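You operate a simulated robot arm through the tools that you are given. There is no shell and no other tool.

You are at the controls of a simulated robot arm. One attempt, no reset.

TASK
Set the big hood to 120 C and watch till it shows READY.
Fine: hood switch and all three zones on; hood dial on the mark.

Only the result counts: the job must be done as asked and must still hold three seconds after the hand-in. Knocking over, shifting, dropping, spilling or breaking anything else fails it.

THE ROBOT
A 6-joint arm with a two-finger parallel gripper, fixed in place. Base frame: the origin is on the floor under the middle of its stand, x ahead of it, y to its left, z up. Units: m, rad, N and s.
With the tool pointing down near the work surface it reaches from about 0.3 to 0.66 m from the base axis. Its first joint turns from -2.007 to 2.007 rad. Payload 3.43 kg.
The TCP is the grasp point between the finger pads, 0.034 m short of the fingertips. In the tool frame z runs along the fingers and y along their closing line. Largest opening 0.128 m; finger width 0.024, thickness 0.012; the body of the gripper, 0.048 by 0.13 m, starts 0.096 m behind the TCP.
Orientation is that of the tool frame in the base frame, as a unit quaternion [x, y, z, w]. With the fingers straight down and closing along the base's y, the tool's x points along the base's -x, its y along +y and its z along -z.

THE INTERFACE
- The arm moves only by the tool move_arm. Its argument "series" is text: rows parted by semicolons, each of 7 numbers parted by spaces: the shift along the tool's x, y, z in units of 400 mm (1.0 is 400 mm), then the turn, a rotation vector about the tool's x, y, z in units of 45 degrees (1.0 is 45 degrees), then the finger opening in m, from 0 to 0.128. In form: tx ty tz rx ry rz claw; .... A call has 1 to 20 rows; each row is the pose to reach, as a shift and turn from the pose commanded when the call began, along the tool's axes at that moment. A call with a number of a shift or a turn outside -1 to 1 is refused whole. Each row takes 0.2 s and may step no farther than 0.05 m and 0.15 rad from the row before; otherwise, or with a gripper value out of range, the whole call is refused. A pose out of reach is approached as far as the arm can. The call stops where the force on the tool passes 40 N (or 10 N more than at its start, if that is more) or the arm is blocked; 0.2 s more then pass. The fingers move at their own pace (about 0.153 m/s each) and stop on an object; they squeeze with about 32 N. The grip force told is the motor's: it shows also when the fingers shut on nothing. Time passes only in rows, and 0.2 s behind the last, so rows that repeat a pose let the fingers close. It gives the time, the measured TCP pose, the force on the tool (base axes), the opening and the grip force at its end, in the units of the frame above (readings bear some noise), with the torque about the TCP (base axes, N m) and any sound that the robot's microphone picked up, and new pictures: "pictures" is both (left out), scene, wrist or none.
- Cameras (640 x 400 px; columns grow to the right, rows downward): "scene" is fixed at [0.0496, 0.6516, 1.6322]; the picture's right is [-0.67, -0.74, 0.00], its down [-0.61, 0.54, -0.58] and it looks along [0.43, -0.39, -0.81] (base axes); focal length 305 px, centre (320, 200). "wrist" rides on the gripper at [0.076, -0.011, -0.16] in the tool frame; the picture's right is [0.15, 0.99, 0.00], its down [-0.88, 0.13, -0.46] and it looks along [-0.45, 0.07, 0.89] (tool axes); focal length 234 px, centre (320, 200). There is no depth. A picture from a camera that has moved, and an enlarged one, comes with that camera's place and axes in the base frame and with its lens.
- raise_lower(by): slides the trunk up (or, below 0, down) by that many m; the arm rides with it, the base frame stays. It gives what a move gives, with no picture.
- inspect(camera, box): a new picture of the part [left, top, right, bottom] of that camera's present view, enlarged. It takes no simulated time.
- close_job(): hands the job in; it is judged then, once.

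Places have to be worked out from the pictures, the camera data and where the tool is seen. Open the gripper and draw the arm clear of the work before you hand the job in, unless the task says otherwise.

The tools are called as name(argument=value, ...) on one line, values as JSON. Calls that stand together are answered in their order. move_arm: Moves the arm, as the interface text tells. Its arguments: {"type":"object","properties":{"series":{"type":"string"},"pictures":{"type":"string","enum":["both","scene","wrist","none"]}},"required":["series"]} The other tools are called the same way: raise_lower (by) moves the trunk up or down; inspect (camera, box) takes an enlarged picture of a part of a camera's view; close_job () hands the job in.

At the start:

```text
time: 0.0
tcp_pos: [0.2421, 0.2855, 1.3094]
tcp_rot: [0.0, 1.0, 0.0, 0.0]
wrist_force: [0.0, 0.7, 0.0]
wrist_torque: [-0.02, 0.0, 0.03]
opening: 0.1279
grip_force: 0.1
trunk travel left (down, up): [-0.925, 0.065]
```

scene: 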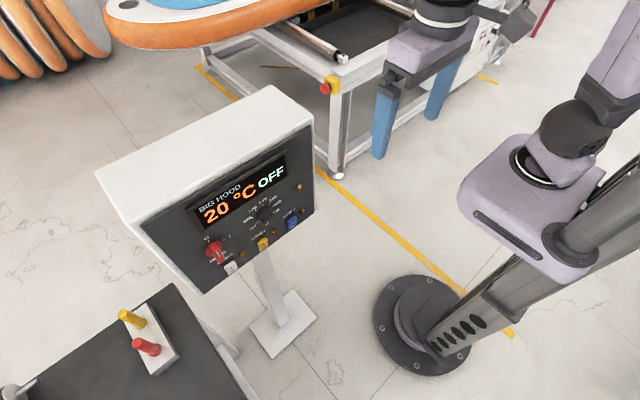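
wrist: 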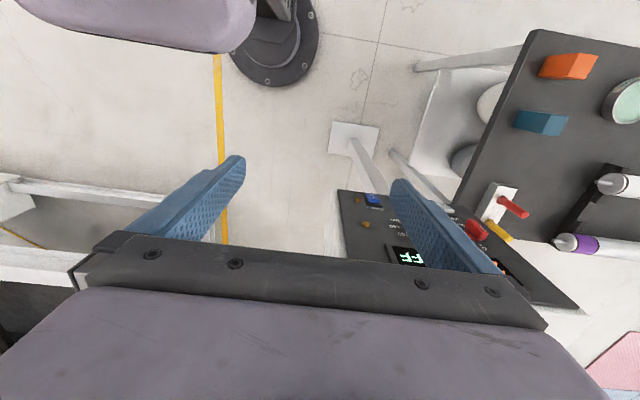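

The pictures show a control cabinet with a "BIG HOOD 20 °C OFF" display, a red knob, a dial and some rocker switches. I'll enlarge it before moving anything.

inspect(camera="scene", box=[180, 140, 330, 290])

inspect(camera="wrist", box=[320, 170, 600, 320])

inspect(camera="scene", box=[90, 70, 340, 300])

```text
2.67 times, centred on (255, 215) of scene
camera zoom: at [0.0496, 0.6516, 1.6322], right [-0.67, -0.74, 0.0], down [-0.61, 0.54, -0.58], along [0.43, -0.39, -0.81], focal length 812 px, centre (493, 160)
```

zoom: 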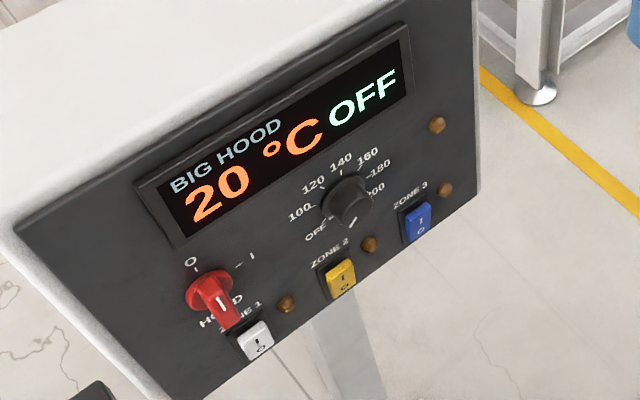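

```text
2.29 times, centred on (460, 245) of wrist
camera zoom: at [0.1676, 0.2743, 1.4692], right [-0.15, 0.99, 0.0], down [0.88, 0.13, 0.46], along [0.45, 0.07, -0.89], focal length 535 px, centre (0, 97)
```

zoom: 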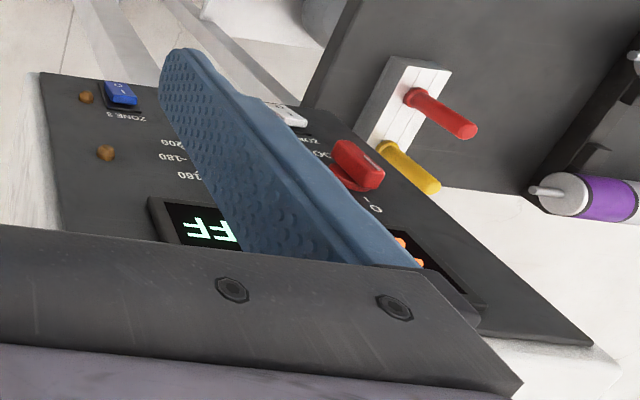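

```text
1.74 times, centred on (215, 185) of scene
camera zoom: at [0.0496, 0.6516, 1.6322], right [-0.67, -0.74, 0.0], down [-0.61, 0.54, -0.58], along [0.43, -0.39, -0.81], focal length 530 px, centre (503, 226)
```

zoom: 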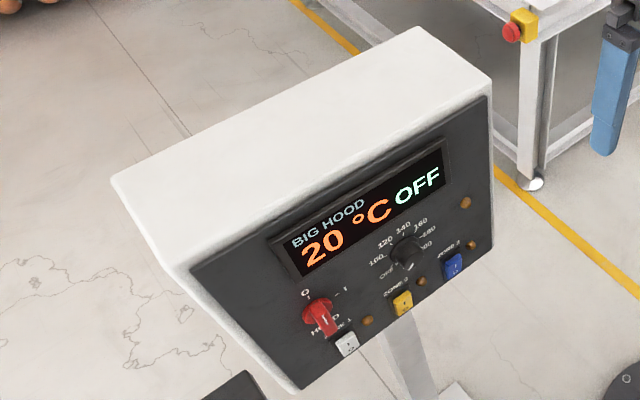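

The panel seems to be a nearly vertical face at x≈0.40, looking toward −x and spanning y≈0.36–0.69 and z≈0.92–1.24. From both cameras the blue switch triangulates to about (0.39, 0.435, 0.974) and the red knob to about (0.385, 0.62, 1.085). I'll move the tool sideways to y≈0.45 with x well clear of the panel, before pitching it horizontal.

move_arm(series="0.05 0.08 0 0 0 0 0.06; 0.1 0.16 0 0 0 0 0.06; 0.15 0.24 0 0 0 0 0.06; 0.19 0.32 0 0 0 0 0.06; 0.21 0.4 0 0 0 0 0.06; 0.23 0.42 0 0 0 0 0.06", pictures="both")

```text
time: 1.4
tcp_pos: [0.1503, 0.4539, 1.3102]
tcp_rot: [0.0, 1.0, 0.0, 0.001]
wrist_force: [0.7, -0.7, -0.6]
wrist_torque: [0.03, -0.04, -0.01]
opening: 0.06
grip_force: 0.1
trunk travel left (down, up): [-0.925, 0.065]
camera wrist: at [0.0744, 0.4425, 1.4694], right [-0.15, 0.99, 0.0], down [0.88, 0.13, 0.46], along [0.45, 0.07, -0.89], focal length 234 px, centre (320, 200)
```

scene: 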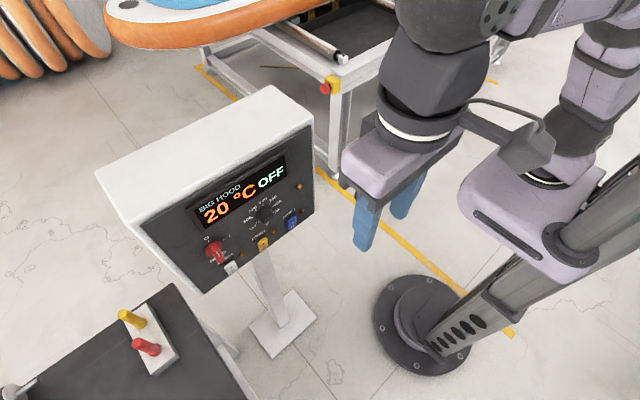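
wrist: 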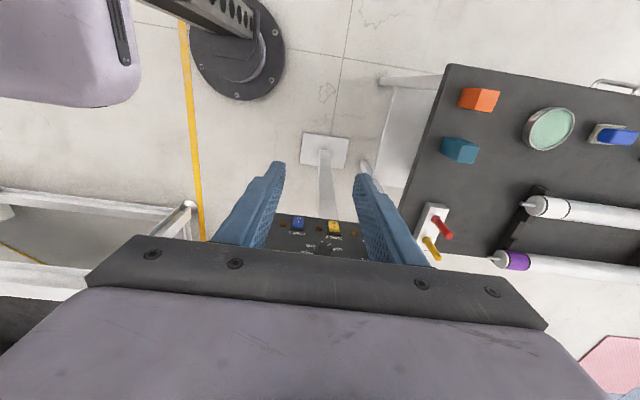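

The tool is now at (0.15, 0.454, 1.31), facing the open space in front of the panel. I'll pitch it 45° toward the panel while moving slightly forward and down.

move_arm(series="-0.02 0 0.03 0 -0.167 0 0.06; -0.04 0 0.06 0 -0.333 0 0.06; -0.06 0 0.09 0 -0.5 0 0.06; -0.08 0 0.12 0 -0.667 0 0.06; -0.1 0 0.15 0 -0.833 0 0.06; -0.12 0 0.2 0 -1 0 0.06", pictures="both")

```text
time: 2.8
tcp_pos: [0.1984, 0.4544, 1.2289]
tcp_rot: [0.0, 0.924, 0.0, 0.384]
wrist_force: [-0.2, 0.2, 0.7]
wrist_torque: [-0.01, -0.01, 0.0]
opening: 0.0598
grip_force: 0.0
trunk travel left (down, up): [-0.925, 0.065]
camera wrist: at [0.032, 0.444, 1.2874], right [-0.1, 0.99, -0.1], down [0.3, 0.13, 0.95], along [0.95, 0.07, -0.31], focal length 234 px, centre (320, 200)
```

scene: 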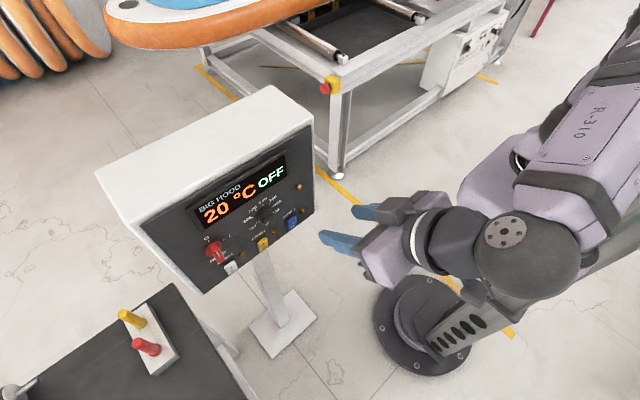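
wrist: 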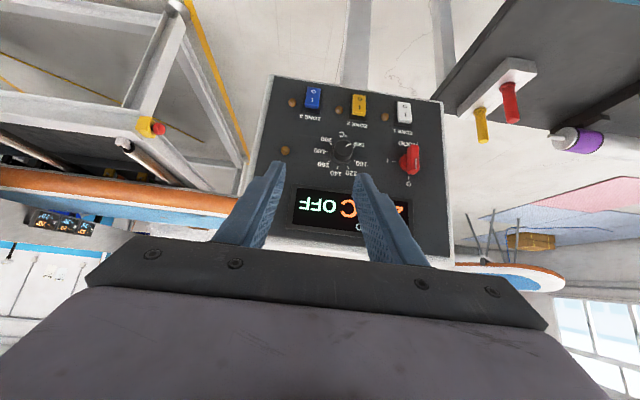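

The wrist camera now faces the panel, with the picture upside down. I'll enlarge it to read the switches, the dial and the knob.

inspect(camera="wrist", box=[260, 70, 450, 190])

inspect(camera="wrist", box=[310, 120, 380, 180])

inspect(camera="wrist", box=[370, 80, 450, 200])

inspect(camera="wrist", box=[240, 60, 460, 280])

```text
3.33 times, centred on (355, 130) of wrist
camera zoom: at [0.032, 0.444, 1.2874], right [-0.1, 0.99, -0.1], down [0.3, 0.13, 0.95], along [0.95, 0.07, -0.31], focal length 781 px, centre (203, 433)
```

zoom: 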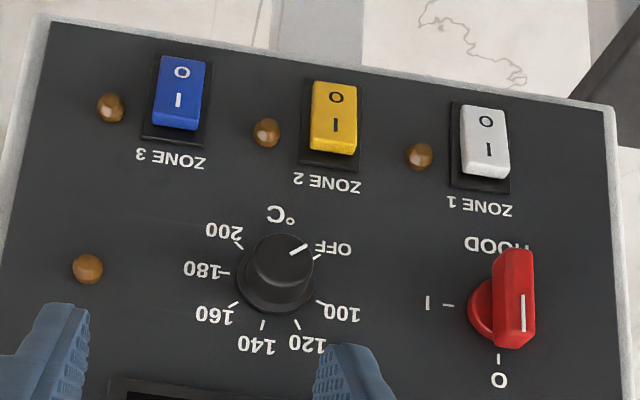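

```text
6.67 times, centred on (345, 150) of wrist
camera zoom: at [0.032, 0.444, 1.2874], right [-0.1, 0.99, -0.1], down [0.3, 0.13, 0.95], along [0.95, 0.07, -0.31], focal length 1561 px, centre (153, 533)
```

zoom: 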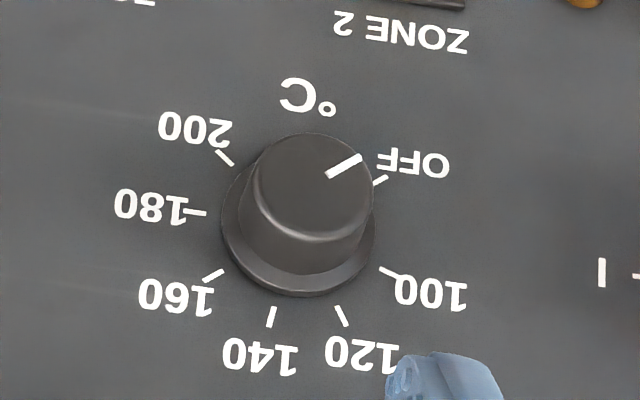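

```text
3.33 times, centred on (410, 140) of wrist
camera zoom: at [0.032, 0.444, 1.2874], right [-0.1, 0.99, -0.1], down [0.3, 0.13, 0.95], along [0.95, 0.07, -0.31], focal length 781 px, centre (20, 400)
```

zoom: 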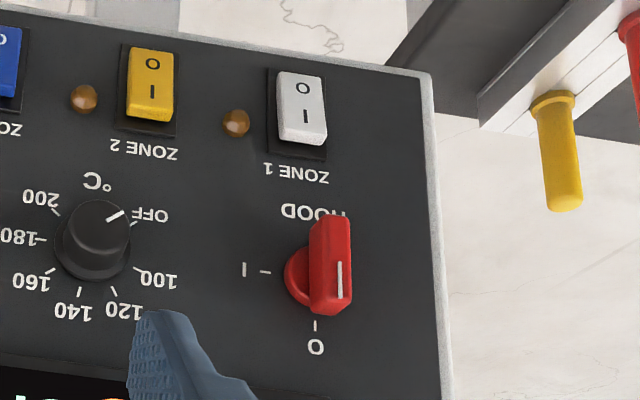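

```text
1.82 times, centred on (350, 170) of wrist
camera zoom: at [0.032, 0.444, 1.2874], right [-0.1, 0.99, -0.1], down [0.3, 0.13, 0.95], along [0.95, 0.07, -0.31], focal length 426 px, centre (266, 254)
```

zoom: 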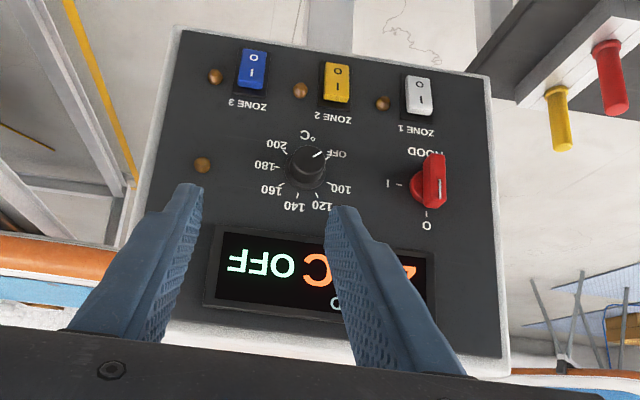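

All three rockers show I at the top and O at the bottom, and all appear to be off. The hood knob points up to 0, with I at its right. The dial is at OFF, and 120 is roughly 93° clockwise from there. The panel face is at x≈0.40 with its normal along −x, so I'll finish pitching to horizontal and stop in front of it.

move_arm(series="0.03 0.01 0.055 0 -0.167 0 0.06; 0.06 0.02 0.11 0 -0.333 0 0.06; 0.095 0.03 0.17 0 -0.5 0 0.06; 0.125 0.04 0.22 0 -0.667 0 0.06; 0.16 0.05 0.28 0 -0.833 0 0.06; 0.19 0.064 0.337 0 -1 0 0.06; 0.19 0.064 0.337 0 -1 0 0.06", pictures="both")

```text
time: 4.4
tcp_pos: [0.2409, 0.48, 1.0804]
tcp_rot: [0.0, 0.707, 0.0, 0.707]
wrist_force: [1.1, -0.8, 0.2]
wrist_torque: [-0.01, -0.05, -0.02]
opening: 0.06
grip_force: 0.0
trunk travel left (down, up): [-0.925, 0.065]
camera wrist: at [0.0825, 0.4685, 1.0043], right [0.0, 0.99, -0.15], down [-0.46, 0.13, 0.88], along [0.89, 0.07, 0.45], focal length 234 px, centre (320, 200)
```

scene: 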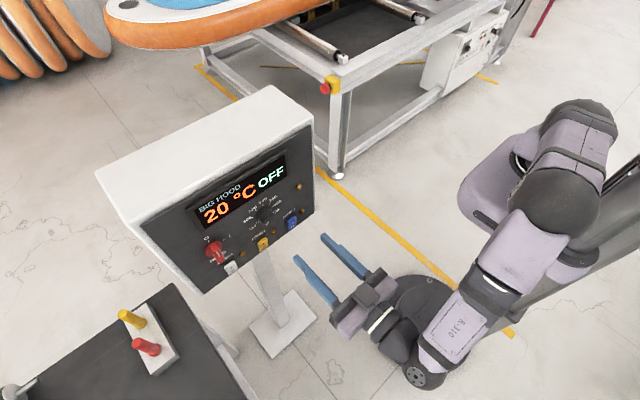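
wrist: 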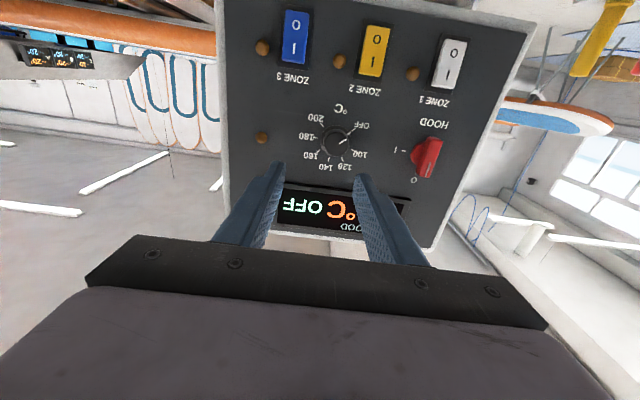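

The tool is horizontal at (0.241, 0.48, 1.080) and pointing straight at the panel. I'll enlarge the controls from here to refine their positions.

inspect(camera="wrist", box=[220, 0, 500, 175])

inspect(camera="wrist", box=[296, 95, 384, 175])

inspect(camera="wrist", box=[380, 110, 470, 200])

inspect(camera="wrist", box=[250, 0, 480, 110])

```text
2.29 times, centred on (360, 88) of wrist
camera zoom: at [0.0825, 0.4685, 1.0043], right [0.0, 0.99, -0.15], down [-0.46, 0.13, 0.88], along [0.89, 0.07, 0.45], focal length 535 px, centre (229, 457)
```

zoom: 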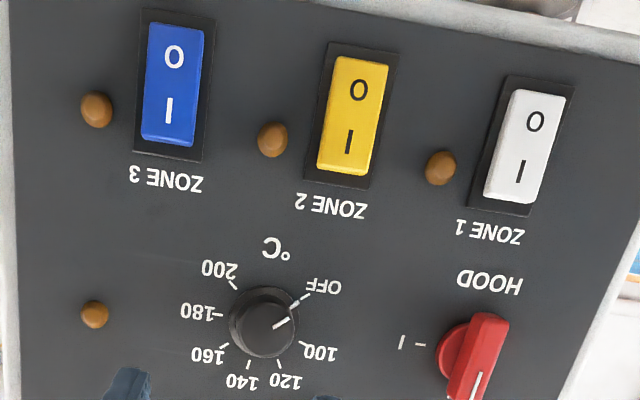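

```text
5.00 times, centred on (340, 135) of wrist
camera zoom: at [0.0825, 0.4685, 1.0043], right [0.0, 0.99, -0.15], down [-0.46, 0.13, 0.88], along [0.89, 0.07, 0.45], focal length 1171 px, centre (220, 525)
```

zoom: 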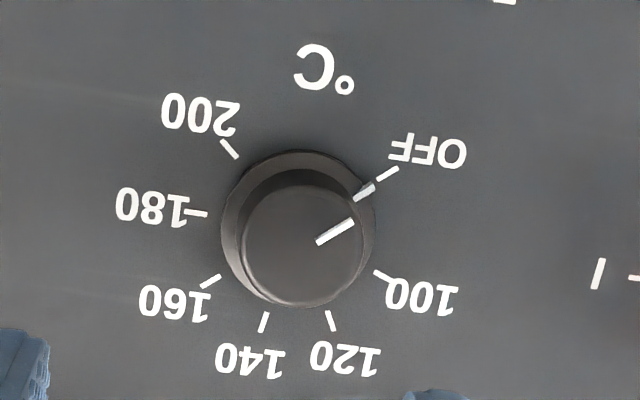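

```text
4.44 times, centred on (425, 155) of wrist
camera zoom: at [0.0825, 0.4685, 1.0043], right [0.0, 0.99, -0.15], down [-0.46, 0.13, 0.88], along [0.89, 0.07, 0.45], focal length 1041 px, centre (-147, 400)
```

zoom: 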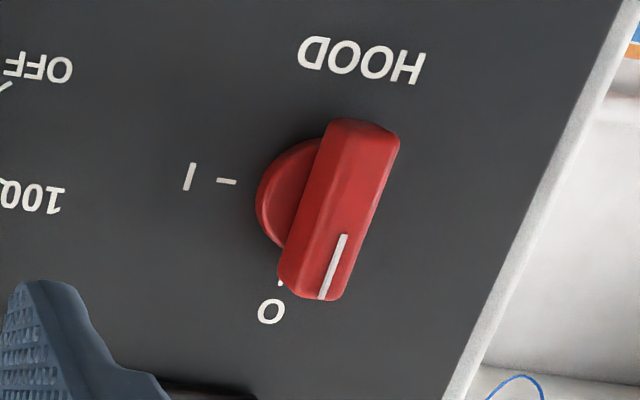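

```text
2.78 times, centred on (365, 55) of wrist
camera zoom: at [0.0825, 0.4685, 1.0043], right [0.0, 0.99, -0.15], down [-0.46, 0.13, 0.88], along [0.89, 0.07, 0.45], focal length 652 px, centre (195, 604)
```

zoom: 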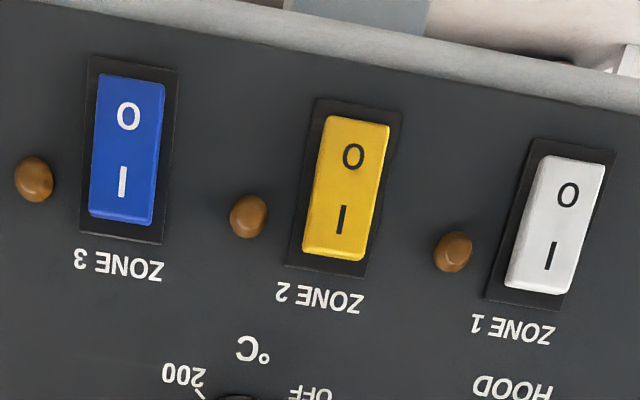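

The dial ticks work out to OFF=−130°, 100=−70°, 120=−30° and so on in 40° steps, so 120 is 100° clockwise from OFF. The dial's centre is at about (y 0.501, z 1.0735). The hood knob's centre is at about (y 0.627, z 1.0735), with its handle front at x≈0.378. I'll move in front of the hood knob and check the alignment.

move_arm(series="0.005 0.09 0.03 0 0 0 0.06; 0.01 0.18 0.06 0 0 0 0.06; 0.015 0.27 0.1 0 0 0 0.06; 0.017 0.3675 0.15 0 0 0 0.06; 0.017 0.3675 0.15 0 0 0 0.06", pictures="both")

```text
time: 5.6
tcp_pos: [0.3009, 0.5832, 1.0817]
tcp_rot: [0.0, 0.707, 0.0, 0.707]
wrist_force: [0.1, 0.6, -0.9]
wrist_torque: [0.0, -0.01, -0.02]
opening: 0.0597
grip_force: 0.0
out of reach, approached as far as the arm can: row 3, 4, 5
trunk travel left (down, up): [-0.925, 0.065]
camera wrist: at [0.1408, 0.571, 1.007], right [0.0, 0.99, -0.15], down [-0.46, 0.13, 0.88], along [0.89, 0.07, 0.45], focal length 234 px, centre (320, 200)
```

scene: 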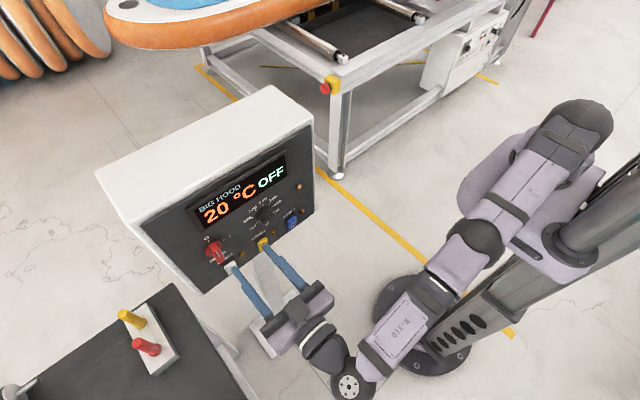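
wrist: 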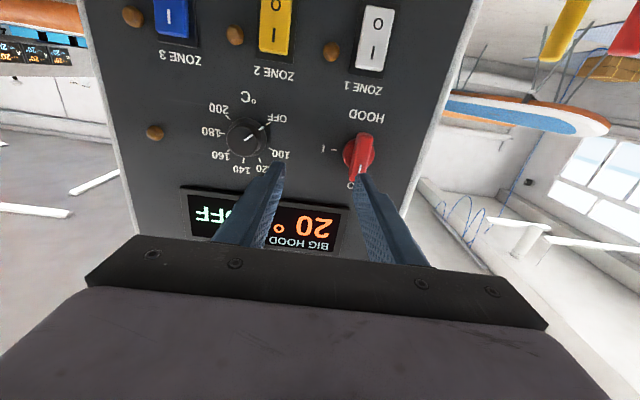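

The arm ran out of reach at y≈0.583, where it looks almost straight with the shoulder higher than the wrist (roughly z 1.28). Lowering the trunk should gain horizontal reach, so first I'll back off and raise the tool to have room for that.

move_arm(series="-0.06 -0.06 -0.06 0 0 0 0.06; -0.12 -0.12 -0.1 0 0 0 0.06; -0.18 -0.18 -0.15 0 0 0 0.06; -0.24 -0.22 -0.2 0 0 0 0.06; -0.3 -0.25 -0.2 0 0 0 0.06", pictures="none")

raise_lower(by=-0.18)

```text
time: 6.8
tcp_pos: [0.2079, 0.5878, 1.1768]
tcp_rot: [0.001, 0.707, -0.001, 0.707]
wrist_force: [0.0, 0.3, 1.3]
wrist_torque: [0.02, 0.02, -0.02]
opening: 0.0602
grip_force: 0.0
out of reach, approached as far as the arm can: row 1, 2, 3, 4, 5
trunk travel left (down, up): [-0.925, 0.065]
```

```text
time: 8.8
tcp_pos: [0.208, 0.5874, 0.9978]
tcp_rot: [0.001, 0.708, -0.001, 0.707]
wrist_force: [1.3, -0.4, 0.0]
wrist_torque: [0.0, -0.01, 0.02]
opening: 0.0599
grip_force: 0.0
trunk travel left (down, up): [-0.745, 0.245]
```

The arm stopped short of the commanded retreat, though the trunk did lower by 0.18 m. I'll hold this pose and take pictures to see how the arm is configured.

move_arm(series="0 0 0 0 0 0 0.06", pictures="both")

```text
time: 9.2
tcp_pos: [0.2061, 0.5873, 0.9969]
tcp_rot: [0.001, 0.707, -0.001, 0.707]
wrist_force: [-0.2, -0.1, 0.7]
wrist_torque: [-0.02, 0.0, 0.0]
opening: 0.0596
grip_force: 0.1
trunk travel left (down, up): [-0.745, 0.245]
camera wrist: at [0.0479, 0.5769, 0.9206], right [0.0, 0.99, -0.15], down [-0.46, 0.13, 0.88], along [0.89, 0.06, 0.45], focal length 234 px, centre (320, 200)
```

scene: 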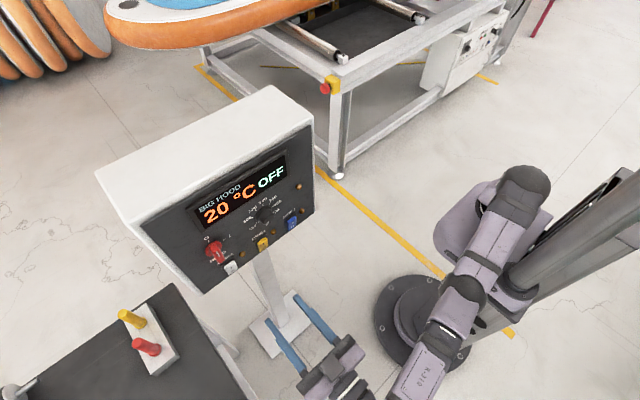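
wrist: 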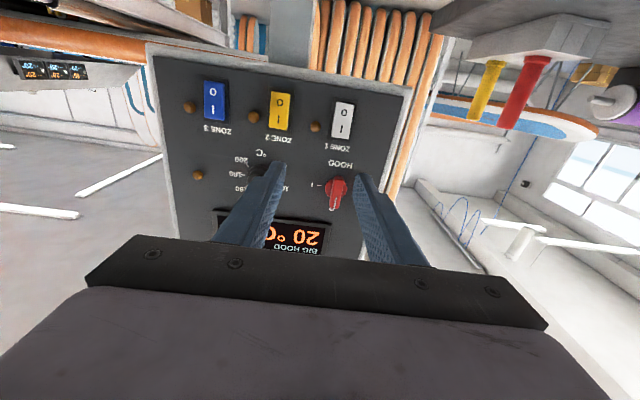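

The arm is straight, so pointing exactly along +x at y≈0.62 is beyond reach. Yawing the tool outward toward +y pulls the wrist inward, so I'll yaw about 25° in place to un-straighten the arm and see where it settles.

move_arm(series="0 0 0 -0.14 0 0 0.03; 0 0 0 -0.28 0 0 0.03; 0 0 0 -0.42 0 0 0.03; 0 0 0 -0.556 0 0 0.03; 0 0 0 -0.556 0 0 0.03", pictures="both")

```text
time: 10.4
tcp_pos: [0.19, 0.692, 0.9833]
tcp_rot: [-0.152, 0.691, 0.152, 0.69]
wrist_force: [-0.8, 0.3, -0.5]
wrist_torque: [-0.02, 0.0, 0.0]
opening: 0.0297
grip_force: 0.0
out of reach, approached as far as the arm can: row 1, 2, 3, 4, 5
trunk travel left (down, up): [-0.745, 0.245]
camera wrist: at [0.0502, 0.6157, 0.9063], right [-0.41, 0.9, -0.15], down [-0.47, -0.07, 0.88], along [0.78, 0.43, 0.45], focal length 234 px, centre (320, 200)
```

scene: 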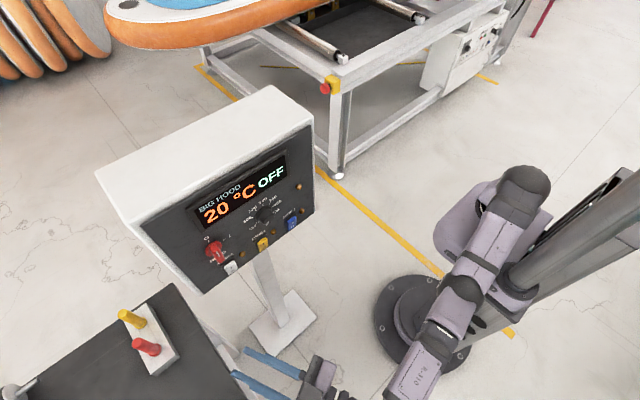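
wrist: 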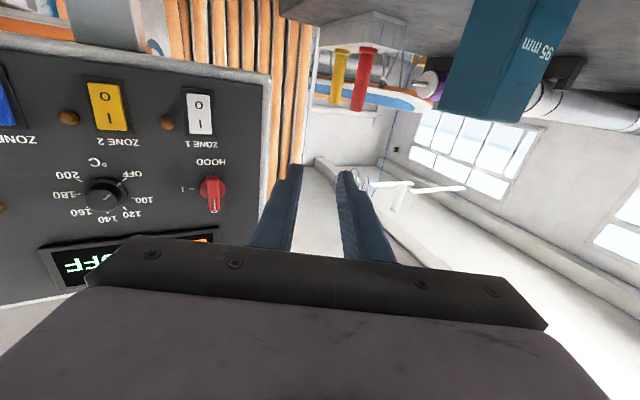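

The wrist centre didn't move; the solver seems stuck with the elbow straight. I'll raise the trunk to keep the gripper clear of the side table, then pull the tool down and inward, which should bend the elbow the way it wants to go.

raise_lower(by=0.2)

move_arm(series="0.08 -0.08 -0.04 0 0 0 0.03; 0.16 -0.16 -0.08 0 0 0 0.03; 0.24 -0.24 -0.12 0 0 0 0.03; 0.3 -0.3 -0.14 0 0 0 0.03; 0.34 -0.34 -0.16 0 0 0 0.03; 0.34 -0.34 -0.16 0 0 0 0.03", pictures="both")

```text
time: 12.6
tcp_pos: [0.1908, 0.6923, 1.1824]
tcp_rot: [-0.151, 0.691, 0.151, 0.691]
wrist_force: [0.7, -0.2, -0.9]
wrist_torque: [0.01, 0.05, -0.03]
opening: 0.03
grip_force: 0.0
trunk travel left (down, up): [-0.945, 0.045]
```

```text
time: 14.0
tcp_pos: [0.1684, 0.6416, 1.0225]
tcp_rot: [-0.149, 0.69, 0.15, 0.692]
wrist_force: [-0.2, 0.0, 0.6]
wrist_torque: [0.0, 0.02, 0.0]
opening: 0.03
grip_force: 0.1
out of reach, approached as far as the arm can: row 1, 2, 3, 4, 5, 6
trunk travel left (down, up): [-0.945, 0.045]
camera wrist: at [0.0289, 0.5651, 0.9464], right [-0.41, 0.9, -0.15], down [-0.47, -0.07, 0.88], along [0.78, 0.43, 0.45], focal length 234 px, centre (320, 200)
```

scene: 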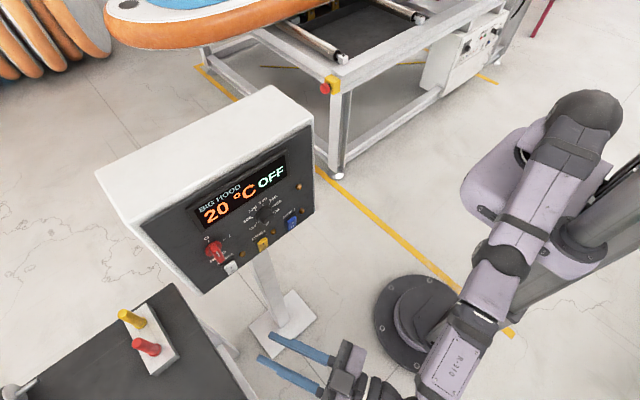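
wrist: 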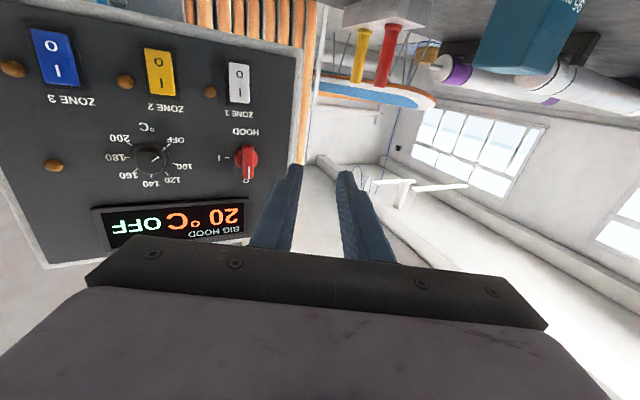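

The arm still reports out of reach. I'll enlarge the scene around the arm to understand its joint layout before moving on.

inspect(camera="scene", box=[320, 60, 640, 400])

```text
1.18 times, centred on (480, 230) of scene
camera zoom: at [0.0496, 0.6516, 1.6322], right [-0.67, -0.74, 0.0], down [-0.61, 0.54, -0.58], along [0.43, -0.39, -0.81], focal length 358 px, centre (132, 165)
```

zoom: 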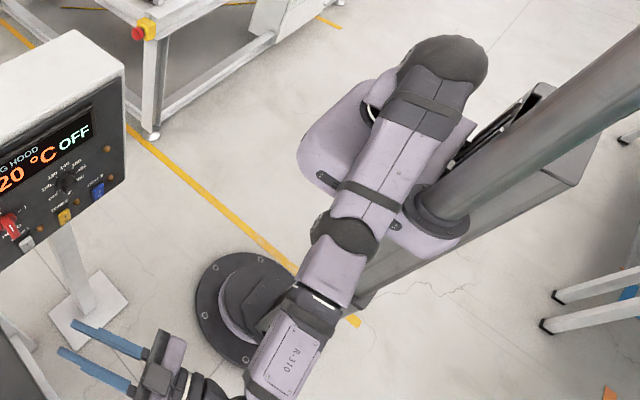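

The arm is indeed almost straight, with shoulder at z≈1.27, elbow at ≈1.14 and wrist at ≈1.02. I'll keep moving straight down for a few rows while pulling inward so the elbow folds the normal way. The gripper stays clear of the table edge at y≈0.73.

move_arm(series="0.1 0 0 0 0 0 0.03; 0.2 -0.02 0 0 0 0 0.03; 0.25 -0.12 -0.02 0 0 0 0.03; 0.27 -0.22 -0.06 0 0 0 0.03; 0.27 -0.3 -0.1 0 0 0 0.03; 0.27 -0.3 -0.1 0 0 0 0.03", pictures="scene")

```text
time: 15.4
tcp_pos: [0.1848, 0.5138, 0.918]
tcp_rot: [-0.15, 0.691, 0.151, 0.691]
wrist_force: [-0.6, -0.6, -0.3]
wrist_torque: [0.04, -0.02, -0.02]
opening: 0.0299
grip_force: 0.1
out of reach, approached as far as the arm can: row 1, 2
trunk travel left (down, up): [-0.945, 0.045]
```

scene: 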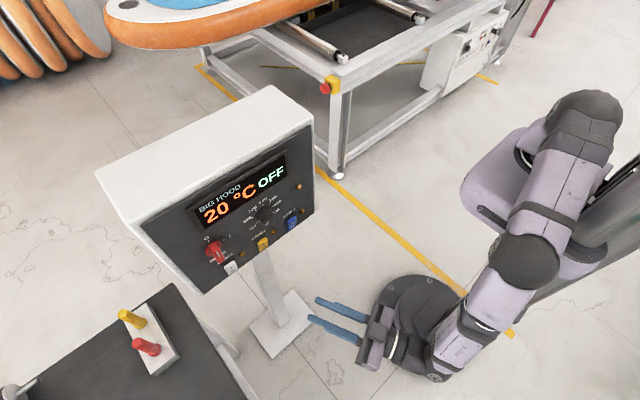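

The arm is free again at (0.185, 0.514, 0.918) with 25° of yaw. I'll lift the tool to z≈1.07 and close the fingers, then lower the trunk by 0.1 so the shoulder sits nearer the working height.

move_arm(series="-0.1 0 0 0 0 0 0; -0.2 0 0 0 0 0 0; -0.3 0 0 0 0 0 0; -0.38 0 0 0 0 0 0; -0.38 0 0 0 0 0 0", pictures="none")

raise_lower(by=-0.1)

```text
time: 16.6
tcp_pos: [0.1836, 0.5132, 1.0704]
tcp_rot: [-0.151, 0.691, 0.151, 0.691]
wrist_force: [0.2, 0.0, 0.0]
wrist_torque: [0.01, 0.0, 0.0]
opening: 0.0001
grip_force: 31.7
trunk travel left (down, up): [-0.945, 0.045]
```

```text
time: 17.9
tcp_pos: [0.1833, 0.5146, 0.9696]
tcp_rot: [-0.151, 0.691, 0.151, 0.69]
wrist_force: [0.8, 0.9, -0.2]
wrist_torque: [0.03, 0.03, 0.0]
opening: 0.0001
grip_force: 31.5
trunk travel left (down, up): [-0.845, 0.145]
```

The fingers are closed and the trunk is down. I'll move to a stand-off just left of the hood knob's upper end, ready to push the bar clockwise from 0 to I.

move_arm(series="-0.064 0.035 0.075 0 0 0 0; -0.128 0.07 0.15 0 0 0 0; -0.192 0.105 0.225 0 0 0 0; -0.256 0.14 0.3 0 0 0 0; -0.32 0.175 0.376 0 0 0 0; -0.32 0.175 0.376 0 0 0 0", pictures="both")

```text
time: 19.3
tcp_pos: [0.2898, 0.64, 1.0964]
tcp_rot: [-0.15, 0.691, 0.15, 0.691]
wrist_force: [0.2, -0.9, 0.1]
wrist_torque: [0.0, 0.0, 0.02]
opening: 0.0002
grip_force: 31.7
trunk travel left (down, up): [-0.845, 0.145]
camera wrist: at [0.1505, 0.563, 1.021], right [-0.41, 0.9, -0.15], down [-0.47, -0.07, 0.88], along [0.78, 0.43, 0.45], focal length 234 px, centre (320, 200)
```

scene: 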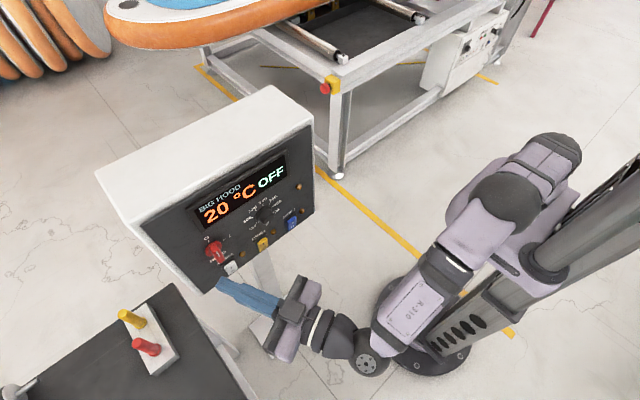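
wrist: 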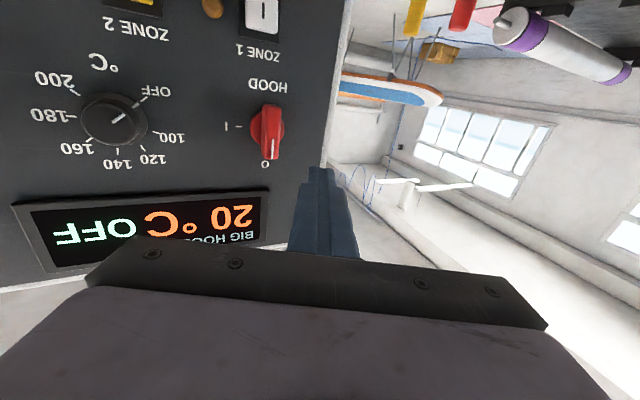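

The stand-off looks right, with the fingertip just left of and below the handle in this inverted view. I'll enlarge the knob and tip to check before going in.

inspect(camera="wrist", box=[210, 70, 370, 190])

inspect(camera="scene", box=[180, 220, 280, 310])

```text
3.33 times, centred on (290, 130) of wrist
camera zoom: at [0.1505, 0.563, 1.021], right [-0.41, 0.9, -0.15], down [-0.47, -0.07, 0.88], along [0.78, 0.43, 0.45], focal length 781 px, centre (420, 433)
```

zoom: 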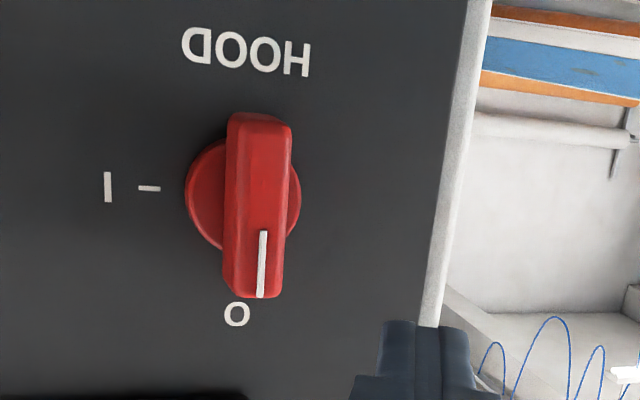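

```text
4.44 times, centred on (230, 265) of scene
camera zoom: at [0.0496, 0.6516, 1.6322], right [-0.67, -0.74, 0.0], down [-0.61, 0.54, -0.58], along [0.43, -0.39, -0.81], focal length 1354 px, centre (720, -89)
```

zoom: 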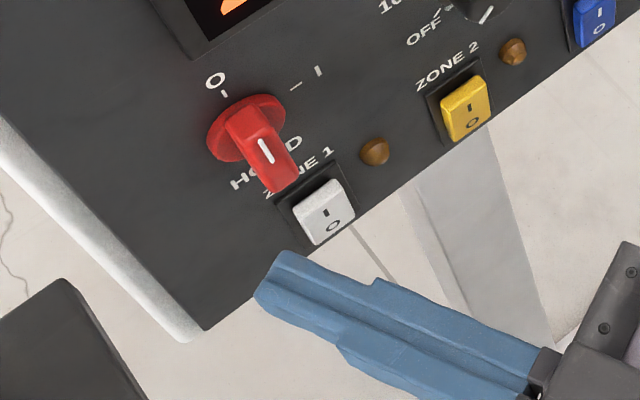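

The knob centre is confirmed at (y 0.627, z 1.0735), the bar front at x≈0.377 and the disc front at about 0.392. I'll advance the closed tip beside the bar's upper-left side without touching it.

move_arm(series="-0.001 -0.022 0.05 0 0 0 0; -0.002 -0.044 0.1 0 0 0 0; -0.0025 -0.062 0.142 0 0 0 0; -0.0025 -0.062 0.142 0 0 0 0", pictures="both")

inspect(camera="wrist", box=[210, 80, 370, 200])

inspect(camera="scene", box=[180, 220, 280, 310])

```text
time: 20.3
tcp_pos: [0.3523, 0.6405, 1.0981]
tcp_rot: [-0.151, 0.69, 0.151, 0.691]
wrist_force: [0.8, -0.2, 0.9]
wrist_torque: [0.01, -0.03, 0.01]
opening: 0.0
grip_force: 32.1
trunk travel left (down, up): [-0.845, 0.145]
camera wrist: at [0.212, 0.5637, 1.0219], right [-0.41, 0.9, -0.15], down [-0.47, -0.07, 0.88], along [0.78, 0.43, 0.45], focal length 234 px, centre (320, 200)
```

scene: 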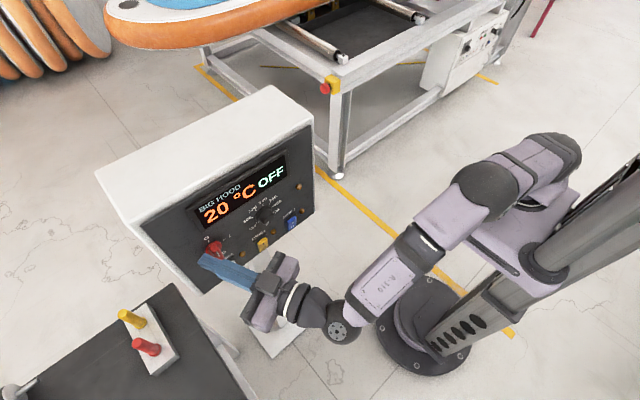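
wrist: 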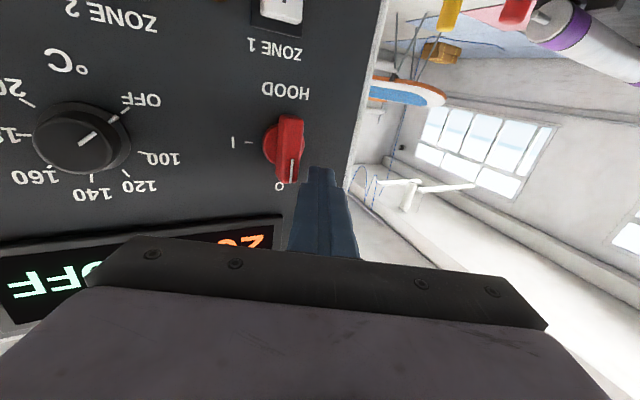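

```text
3.33 times, centred on (290, 140) of wrist
camera zoom: at [0.212, 0.5637, 1.0219], right [-0.41, 0.9, -0.15], down [-0.47, -0.07, 0.88], along [0.78, 0.43, 0.45], focal length 781 px, centre (420, 400)
```

zoom: 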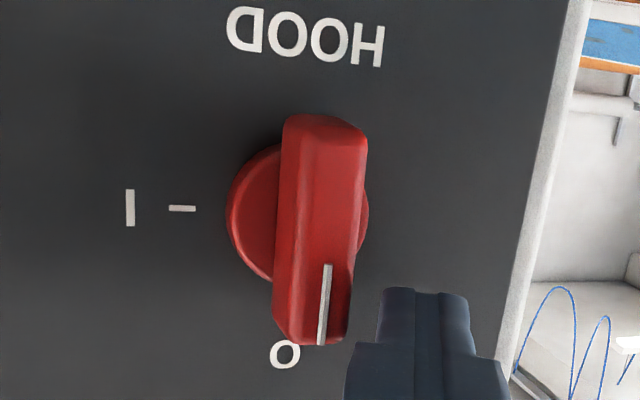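

```text
4.44 times, centred on (230, 265) of scene
camera zoom: at [0.0496, 0.6516, 1.6322], right [-0.67, -0.74, 0.0], down [-0.61, 0.54, -0.58], along [0.43, -0.39, -0.81], focal length 1354 px, centre (720, -89)
```

zoom: 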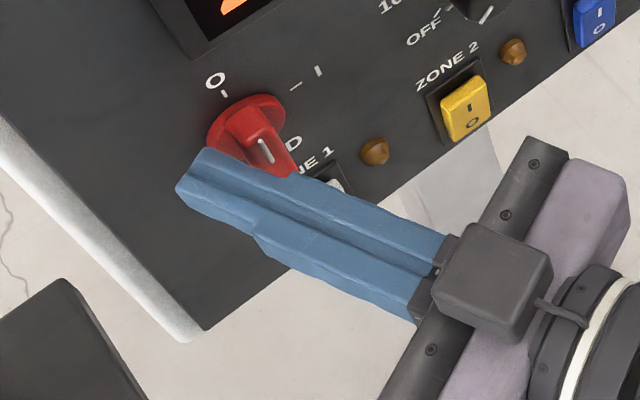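

The tip sits beside the bar's upper-left side with no force showing. I'll push it slowly toward −y to turn the knob clockwise.

move_arm(series="0 -0.0181 -0.0085 0 0 0 0; 0 -0.0317 -0.0148 0 0 0 0; 0 -0.0453 -0.0211 0 0 0 0; 0 -0.0589 -0.0275 0 0 0 0; 0 -0.0725 -0.0338 0 0 0 0", pictures="both")

inspect(camera="wrist", box=[210, 80, 370, 200])

inspect(camera="scene", box=[170, 160, 310, 290])

```text
time: 21.5
tcp_pos: [0.3526, 0.6083, 1.0992]
tcp_rot: [-0.151, 0.691, 0.15, 0.691]
wrist_force: [-0.1, 0.3, 0.2]
wrist_torque: [-0.01, -0.01, -0.01]
opening: 0.0
grip_force: 31.9
trunk travel left (down, up): [-0.845, 0.145]
camera wrist: at [0.2129, 0.5321, 1.0225], right [-0.41, 0.9, -0.15], down [-0.47, -0.07, 0.88], along [0.78, 0.43, 0.45], focal length 234 px, centre (320, 200)
```

scene: 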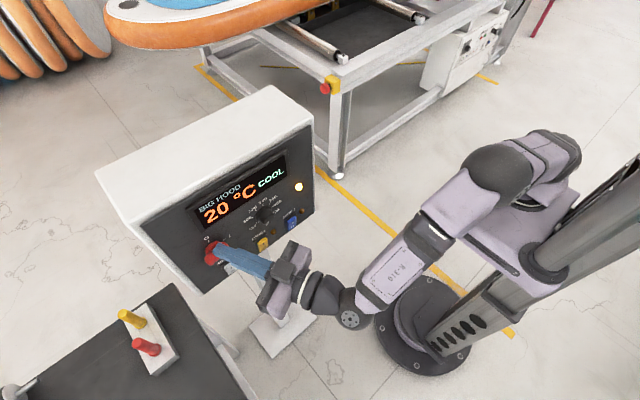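
wrist: 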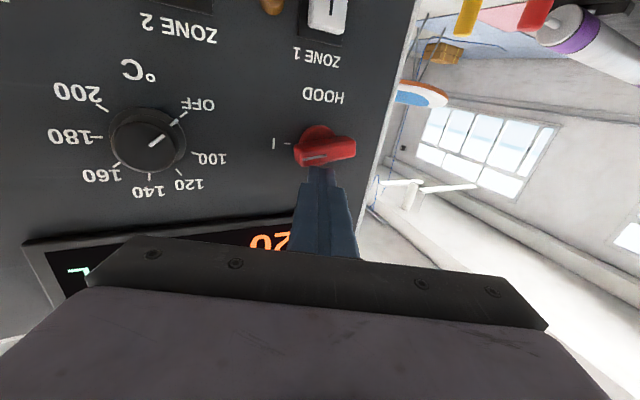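

```text
3.33 times, centred on (290, 140) of wrist
camera zoom: at [0.2129, 0.5321, 1.0225], right [-0.41, 0.9, -0.15], down [-0.47, -0.07, 0.88], along [0.78, 0.43, 0.45], focal length 781 px, centre (420, 400)
```

zoom: 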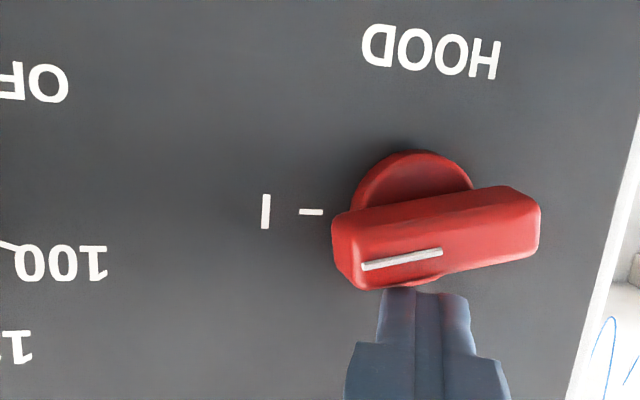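

```text
3.08 times, centred on (240, 225) of scene
camera zoom: at [0.0496, 0.6516, 1.6322], right [-0.67, -0.74, 0.0], down [-0.61, 0.54, -0.58], along [0.43, -0.39, -0.81], focal length 938 px, centre (566, 123)
```

zoom: 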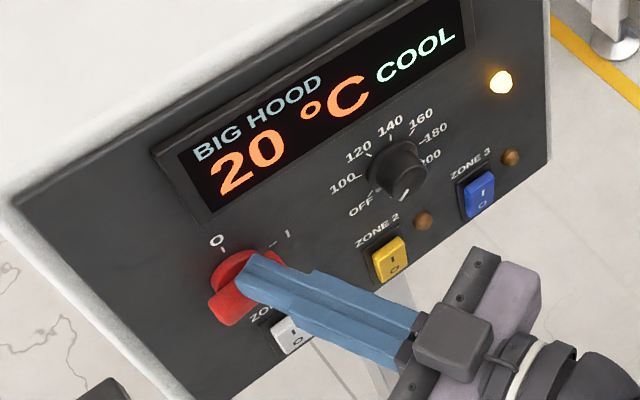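

The display changed to "COOL" and the main lamp lit, so the hood switch has registered. The bar still looks about 10° short of I, so I'll press down on its outer end a few millimetres more.

move_arm(series="0.004 -0.003 -0.0015 0 0 0 0; 0.008 -0.006 -0.003 0 0 0 0; 0.012 -0.008 -0.004 0 0 0 0; 0.015 -0.008 -0.004 0 0 0 0; 0.015 -0.008 -0.004 0 0 0 0", pictures="wrist")

inspect(camera="wrist", box=[210, 80, 370, 200])

```text
time: 22.7
tcp_pos: [0.3507, 0.6053, 1.0945]
tcp_rot: [-0.151, 0.688, 0.153, 0.693]
wrist_force: [0.7, 2.6, 8.9]
wrist_torque: [0.15, -0.22, 0.06]
opening: 0.0003
grip_force: 31.9
trunk travel left (down, up): [-0.845, 0.145]
camera wrist: at [0.2128, 0.5289, 1.0181], right [-0.41, 0.9, -0.14], down [-0.47, -0.08, 0.88], along [0.78, 0.43, 0.46], focal length 234 px, centre (320, 200)
```

wrist: 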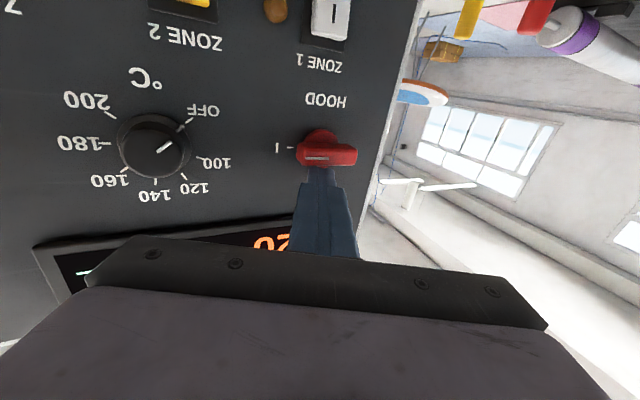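

```text
3.33 times, centred on (290, 140) of wrist
camera zoom: at [0.2128, 0.5289, 1.0181], right [-0.41, 0.9, -0.14], down [-0.47, -0.08, 0.88], along [0.78, 0.43, 0.46], focal length 781 px, centre (420, 400)
```

zoom: 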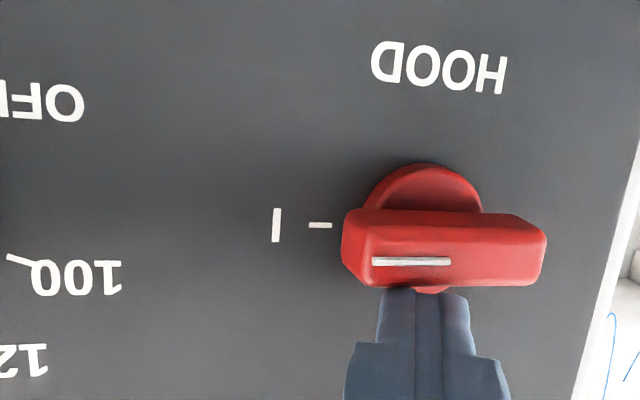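

The mark now lies level with I and the knob is against its stop at about 9 N. I'll lift off, back away, and descend in front of the zone 1 rocker, whose I half is at about y 0.615, z 0.976.

move_arm(series="-0.03 0 0 0 0 0 0; -0.0375 0.0317 -0.068 0 0 0 0; -0.0375 0.0634 -0.136 0 0 0 0; 0.075 0.066 -0.135 0 0 0 0; 0.18 0.068 -0.134 0 0 0 0; 0.281 0.068 -0.134 0 0 0 0; 0.281 0.068 -0.134 0 0 0 0", pictures="both")

inspect(camera="wrist", box=[200, 80, 380, 200])

inspect(camera="scene", box=[170, 160, 310, 290])

```text
time: 24.3
tcp_pos: [0.2927, 0.6077, 0.9809]
tcp_rot: [-0.151, 0.69, 0.152, 0.691]
wrist_force: [-0.8, 0.3, 0.0]
wrist_torque: [-0.01, 0.03, -0.01]
opening: 0.0001
grip_force: 32.2
trunk travel left (down, up): [-0.845, 0.145]
camera wrist: at [0.1532, 0.5309, 0.9044], right [-0.41, 0.9, -0.15], down [-0.47, -0.07, 0.88], along [0.78, 0.43, 0.45], focal length 234 px, centre (320, 200)
```

scene: 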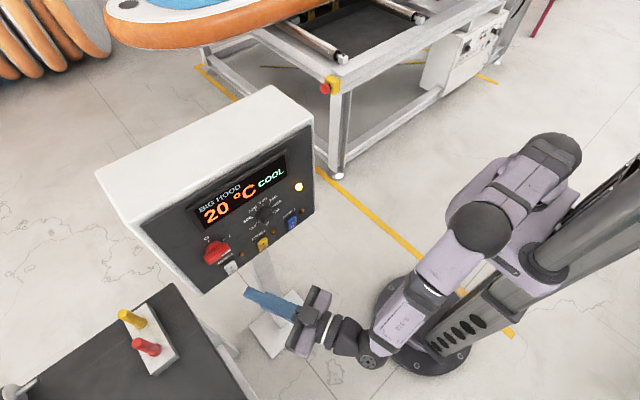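
wrist: 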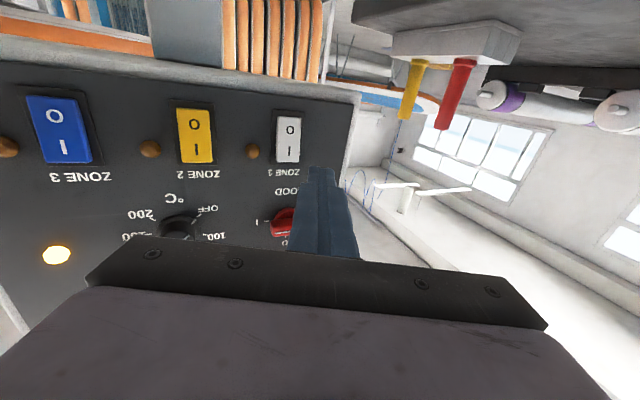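

```text
3.33 times, centred on (290, 140) of wrist
camera zoom: at [0.1532, 0.5309, 0.9044], right [-0.41, 0.9, -0.15], down [-0.47, -0.07, 0.88], along [0.78, 0.43, 0.45], focal length 781 px, centre (420, 400)
```

zoom: 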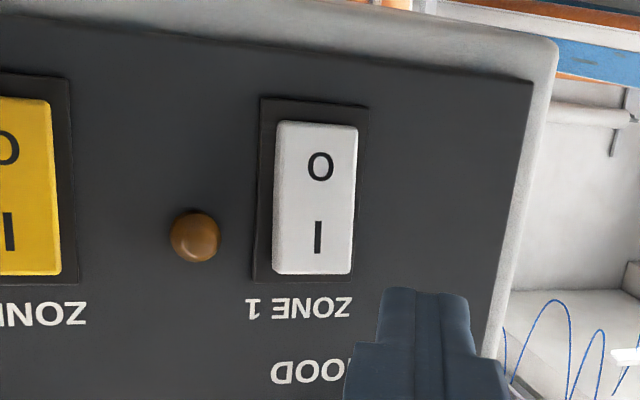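

```text
3.08 times, centred on (240, 225) of scene
camera zoom: at [0.0496, 0.6516, 1.6322], right [-0.67, -0.74, 0.0], down [-0.61, 0.54, -0.58], along [0.43, -0.39, -0.81], focal length 938 px, centre (566, 123)
```

zoom: 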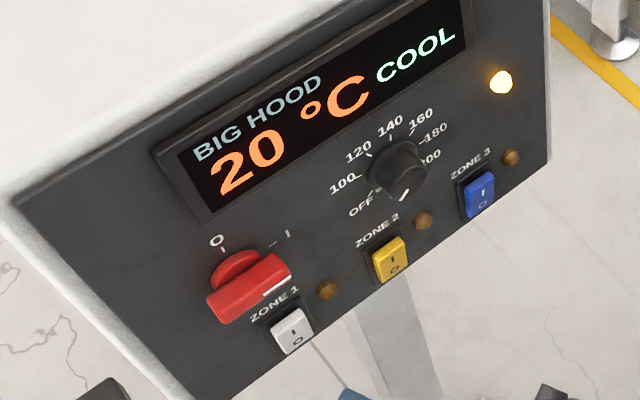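

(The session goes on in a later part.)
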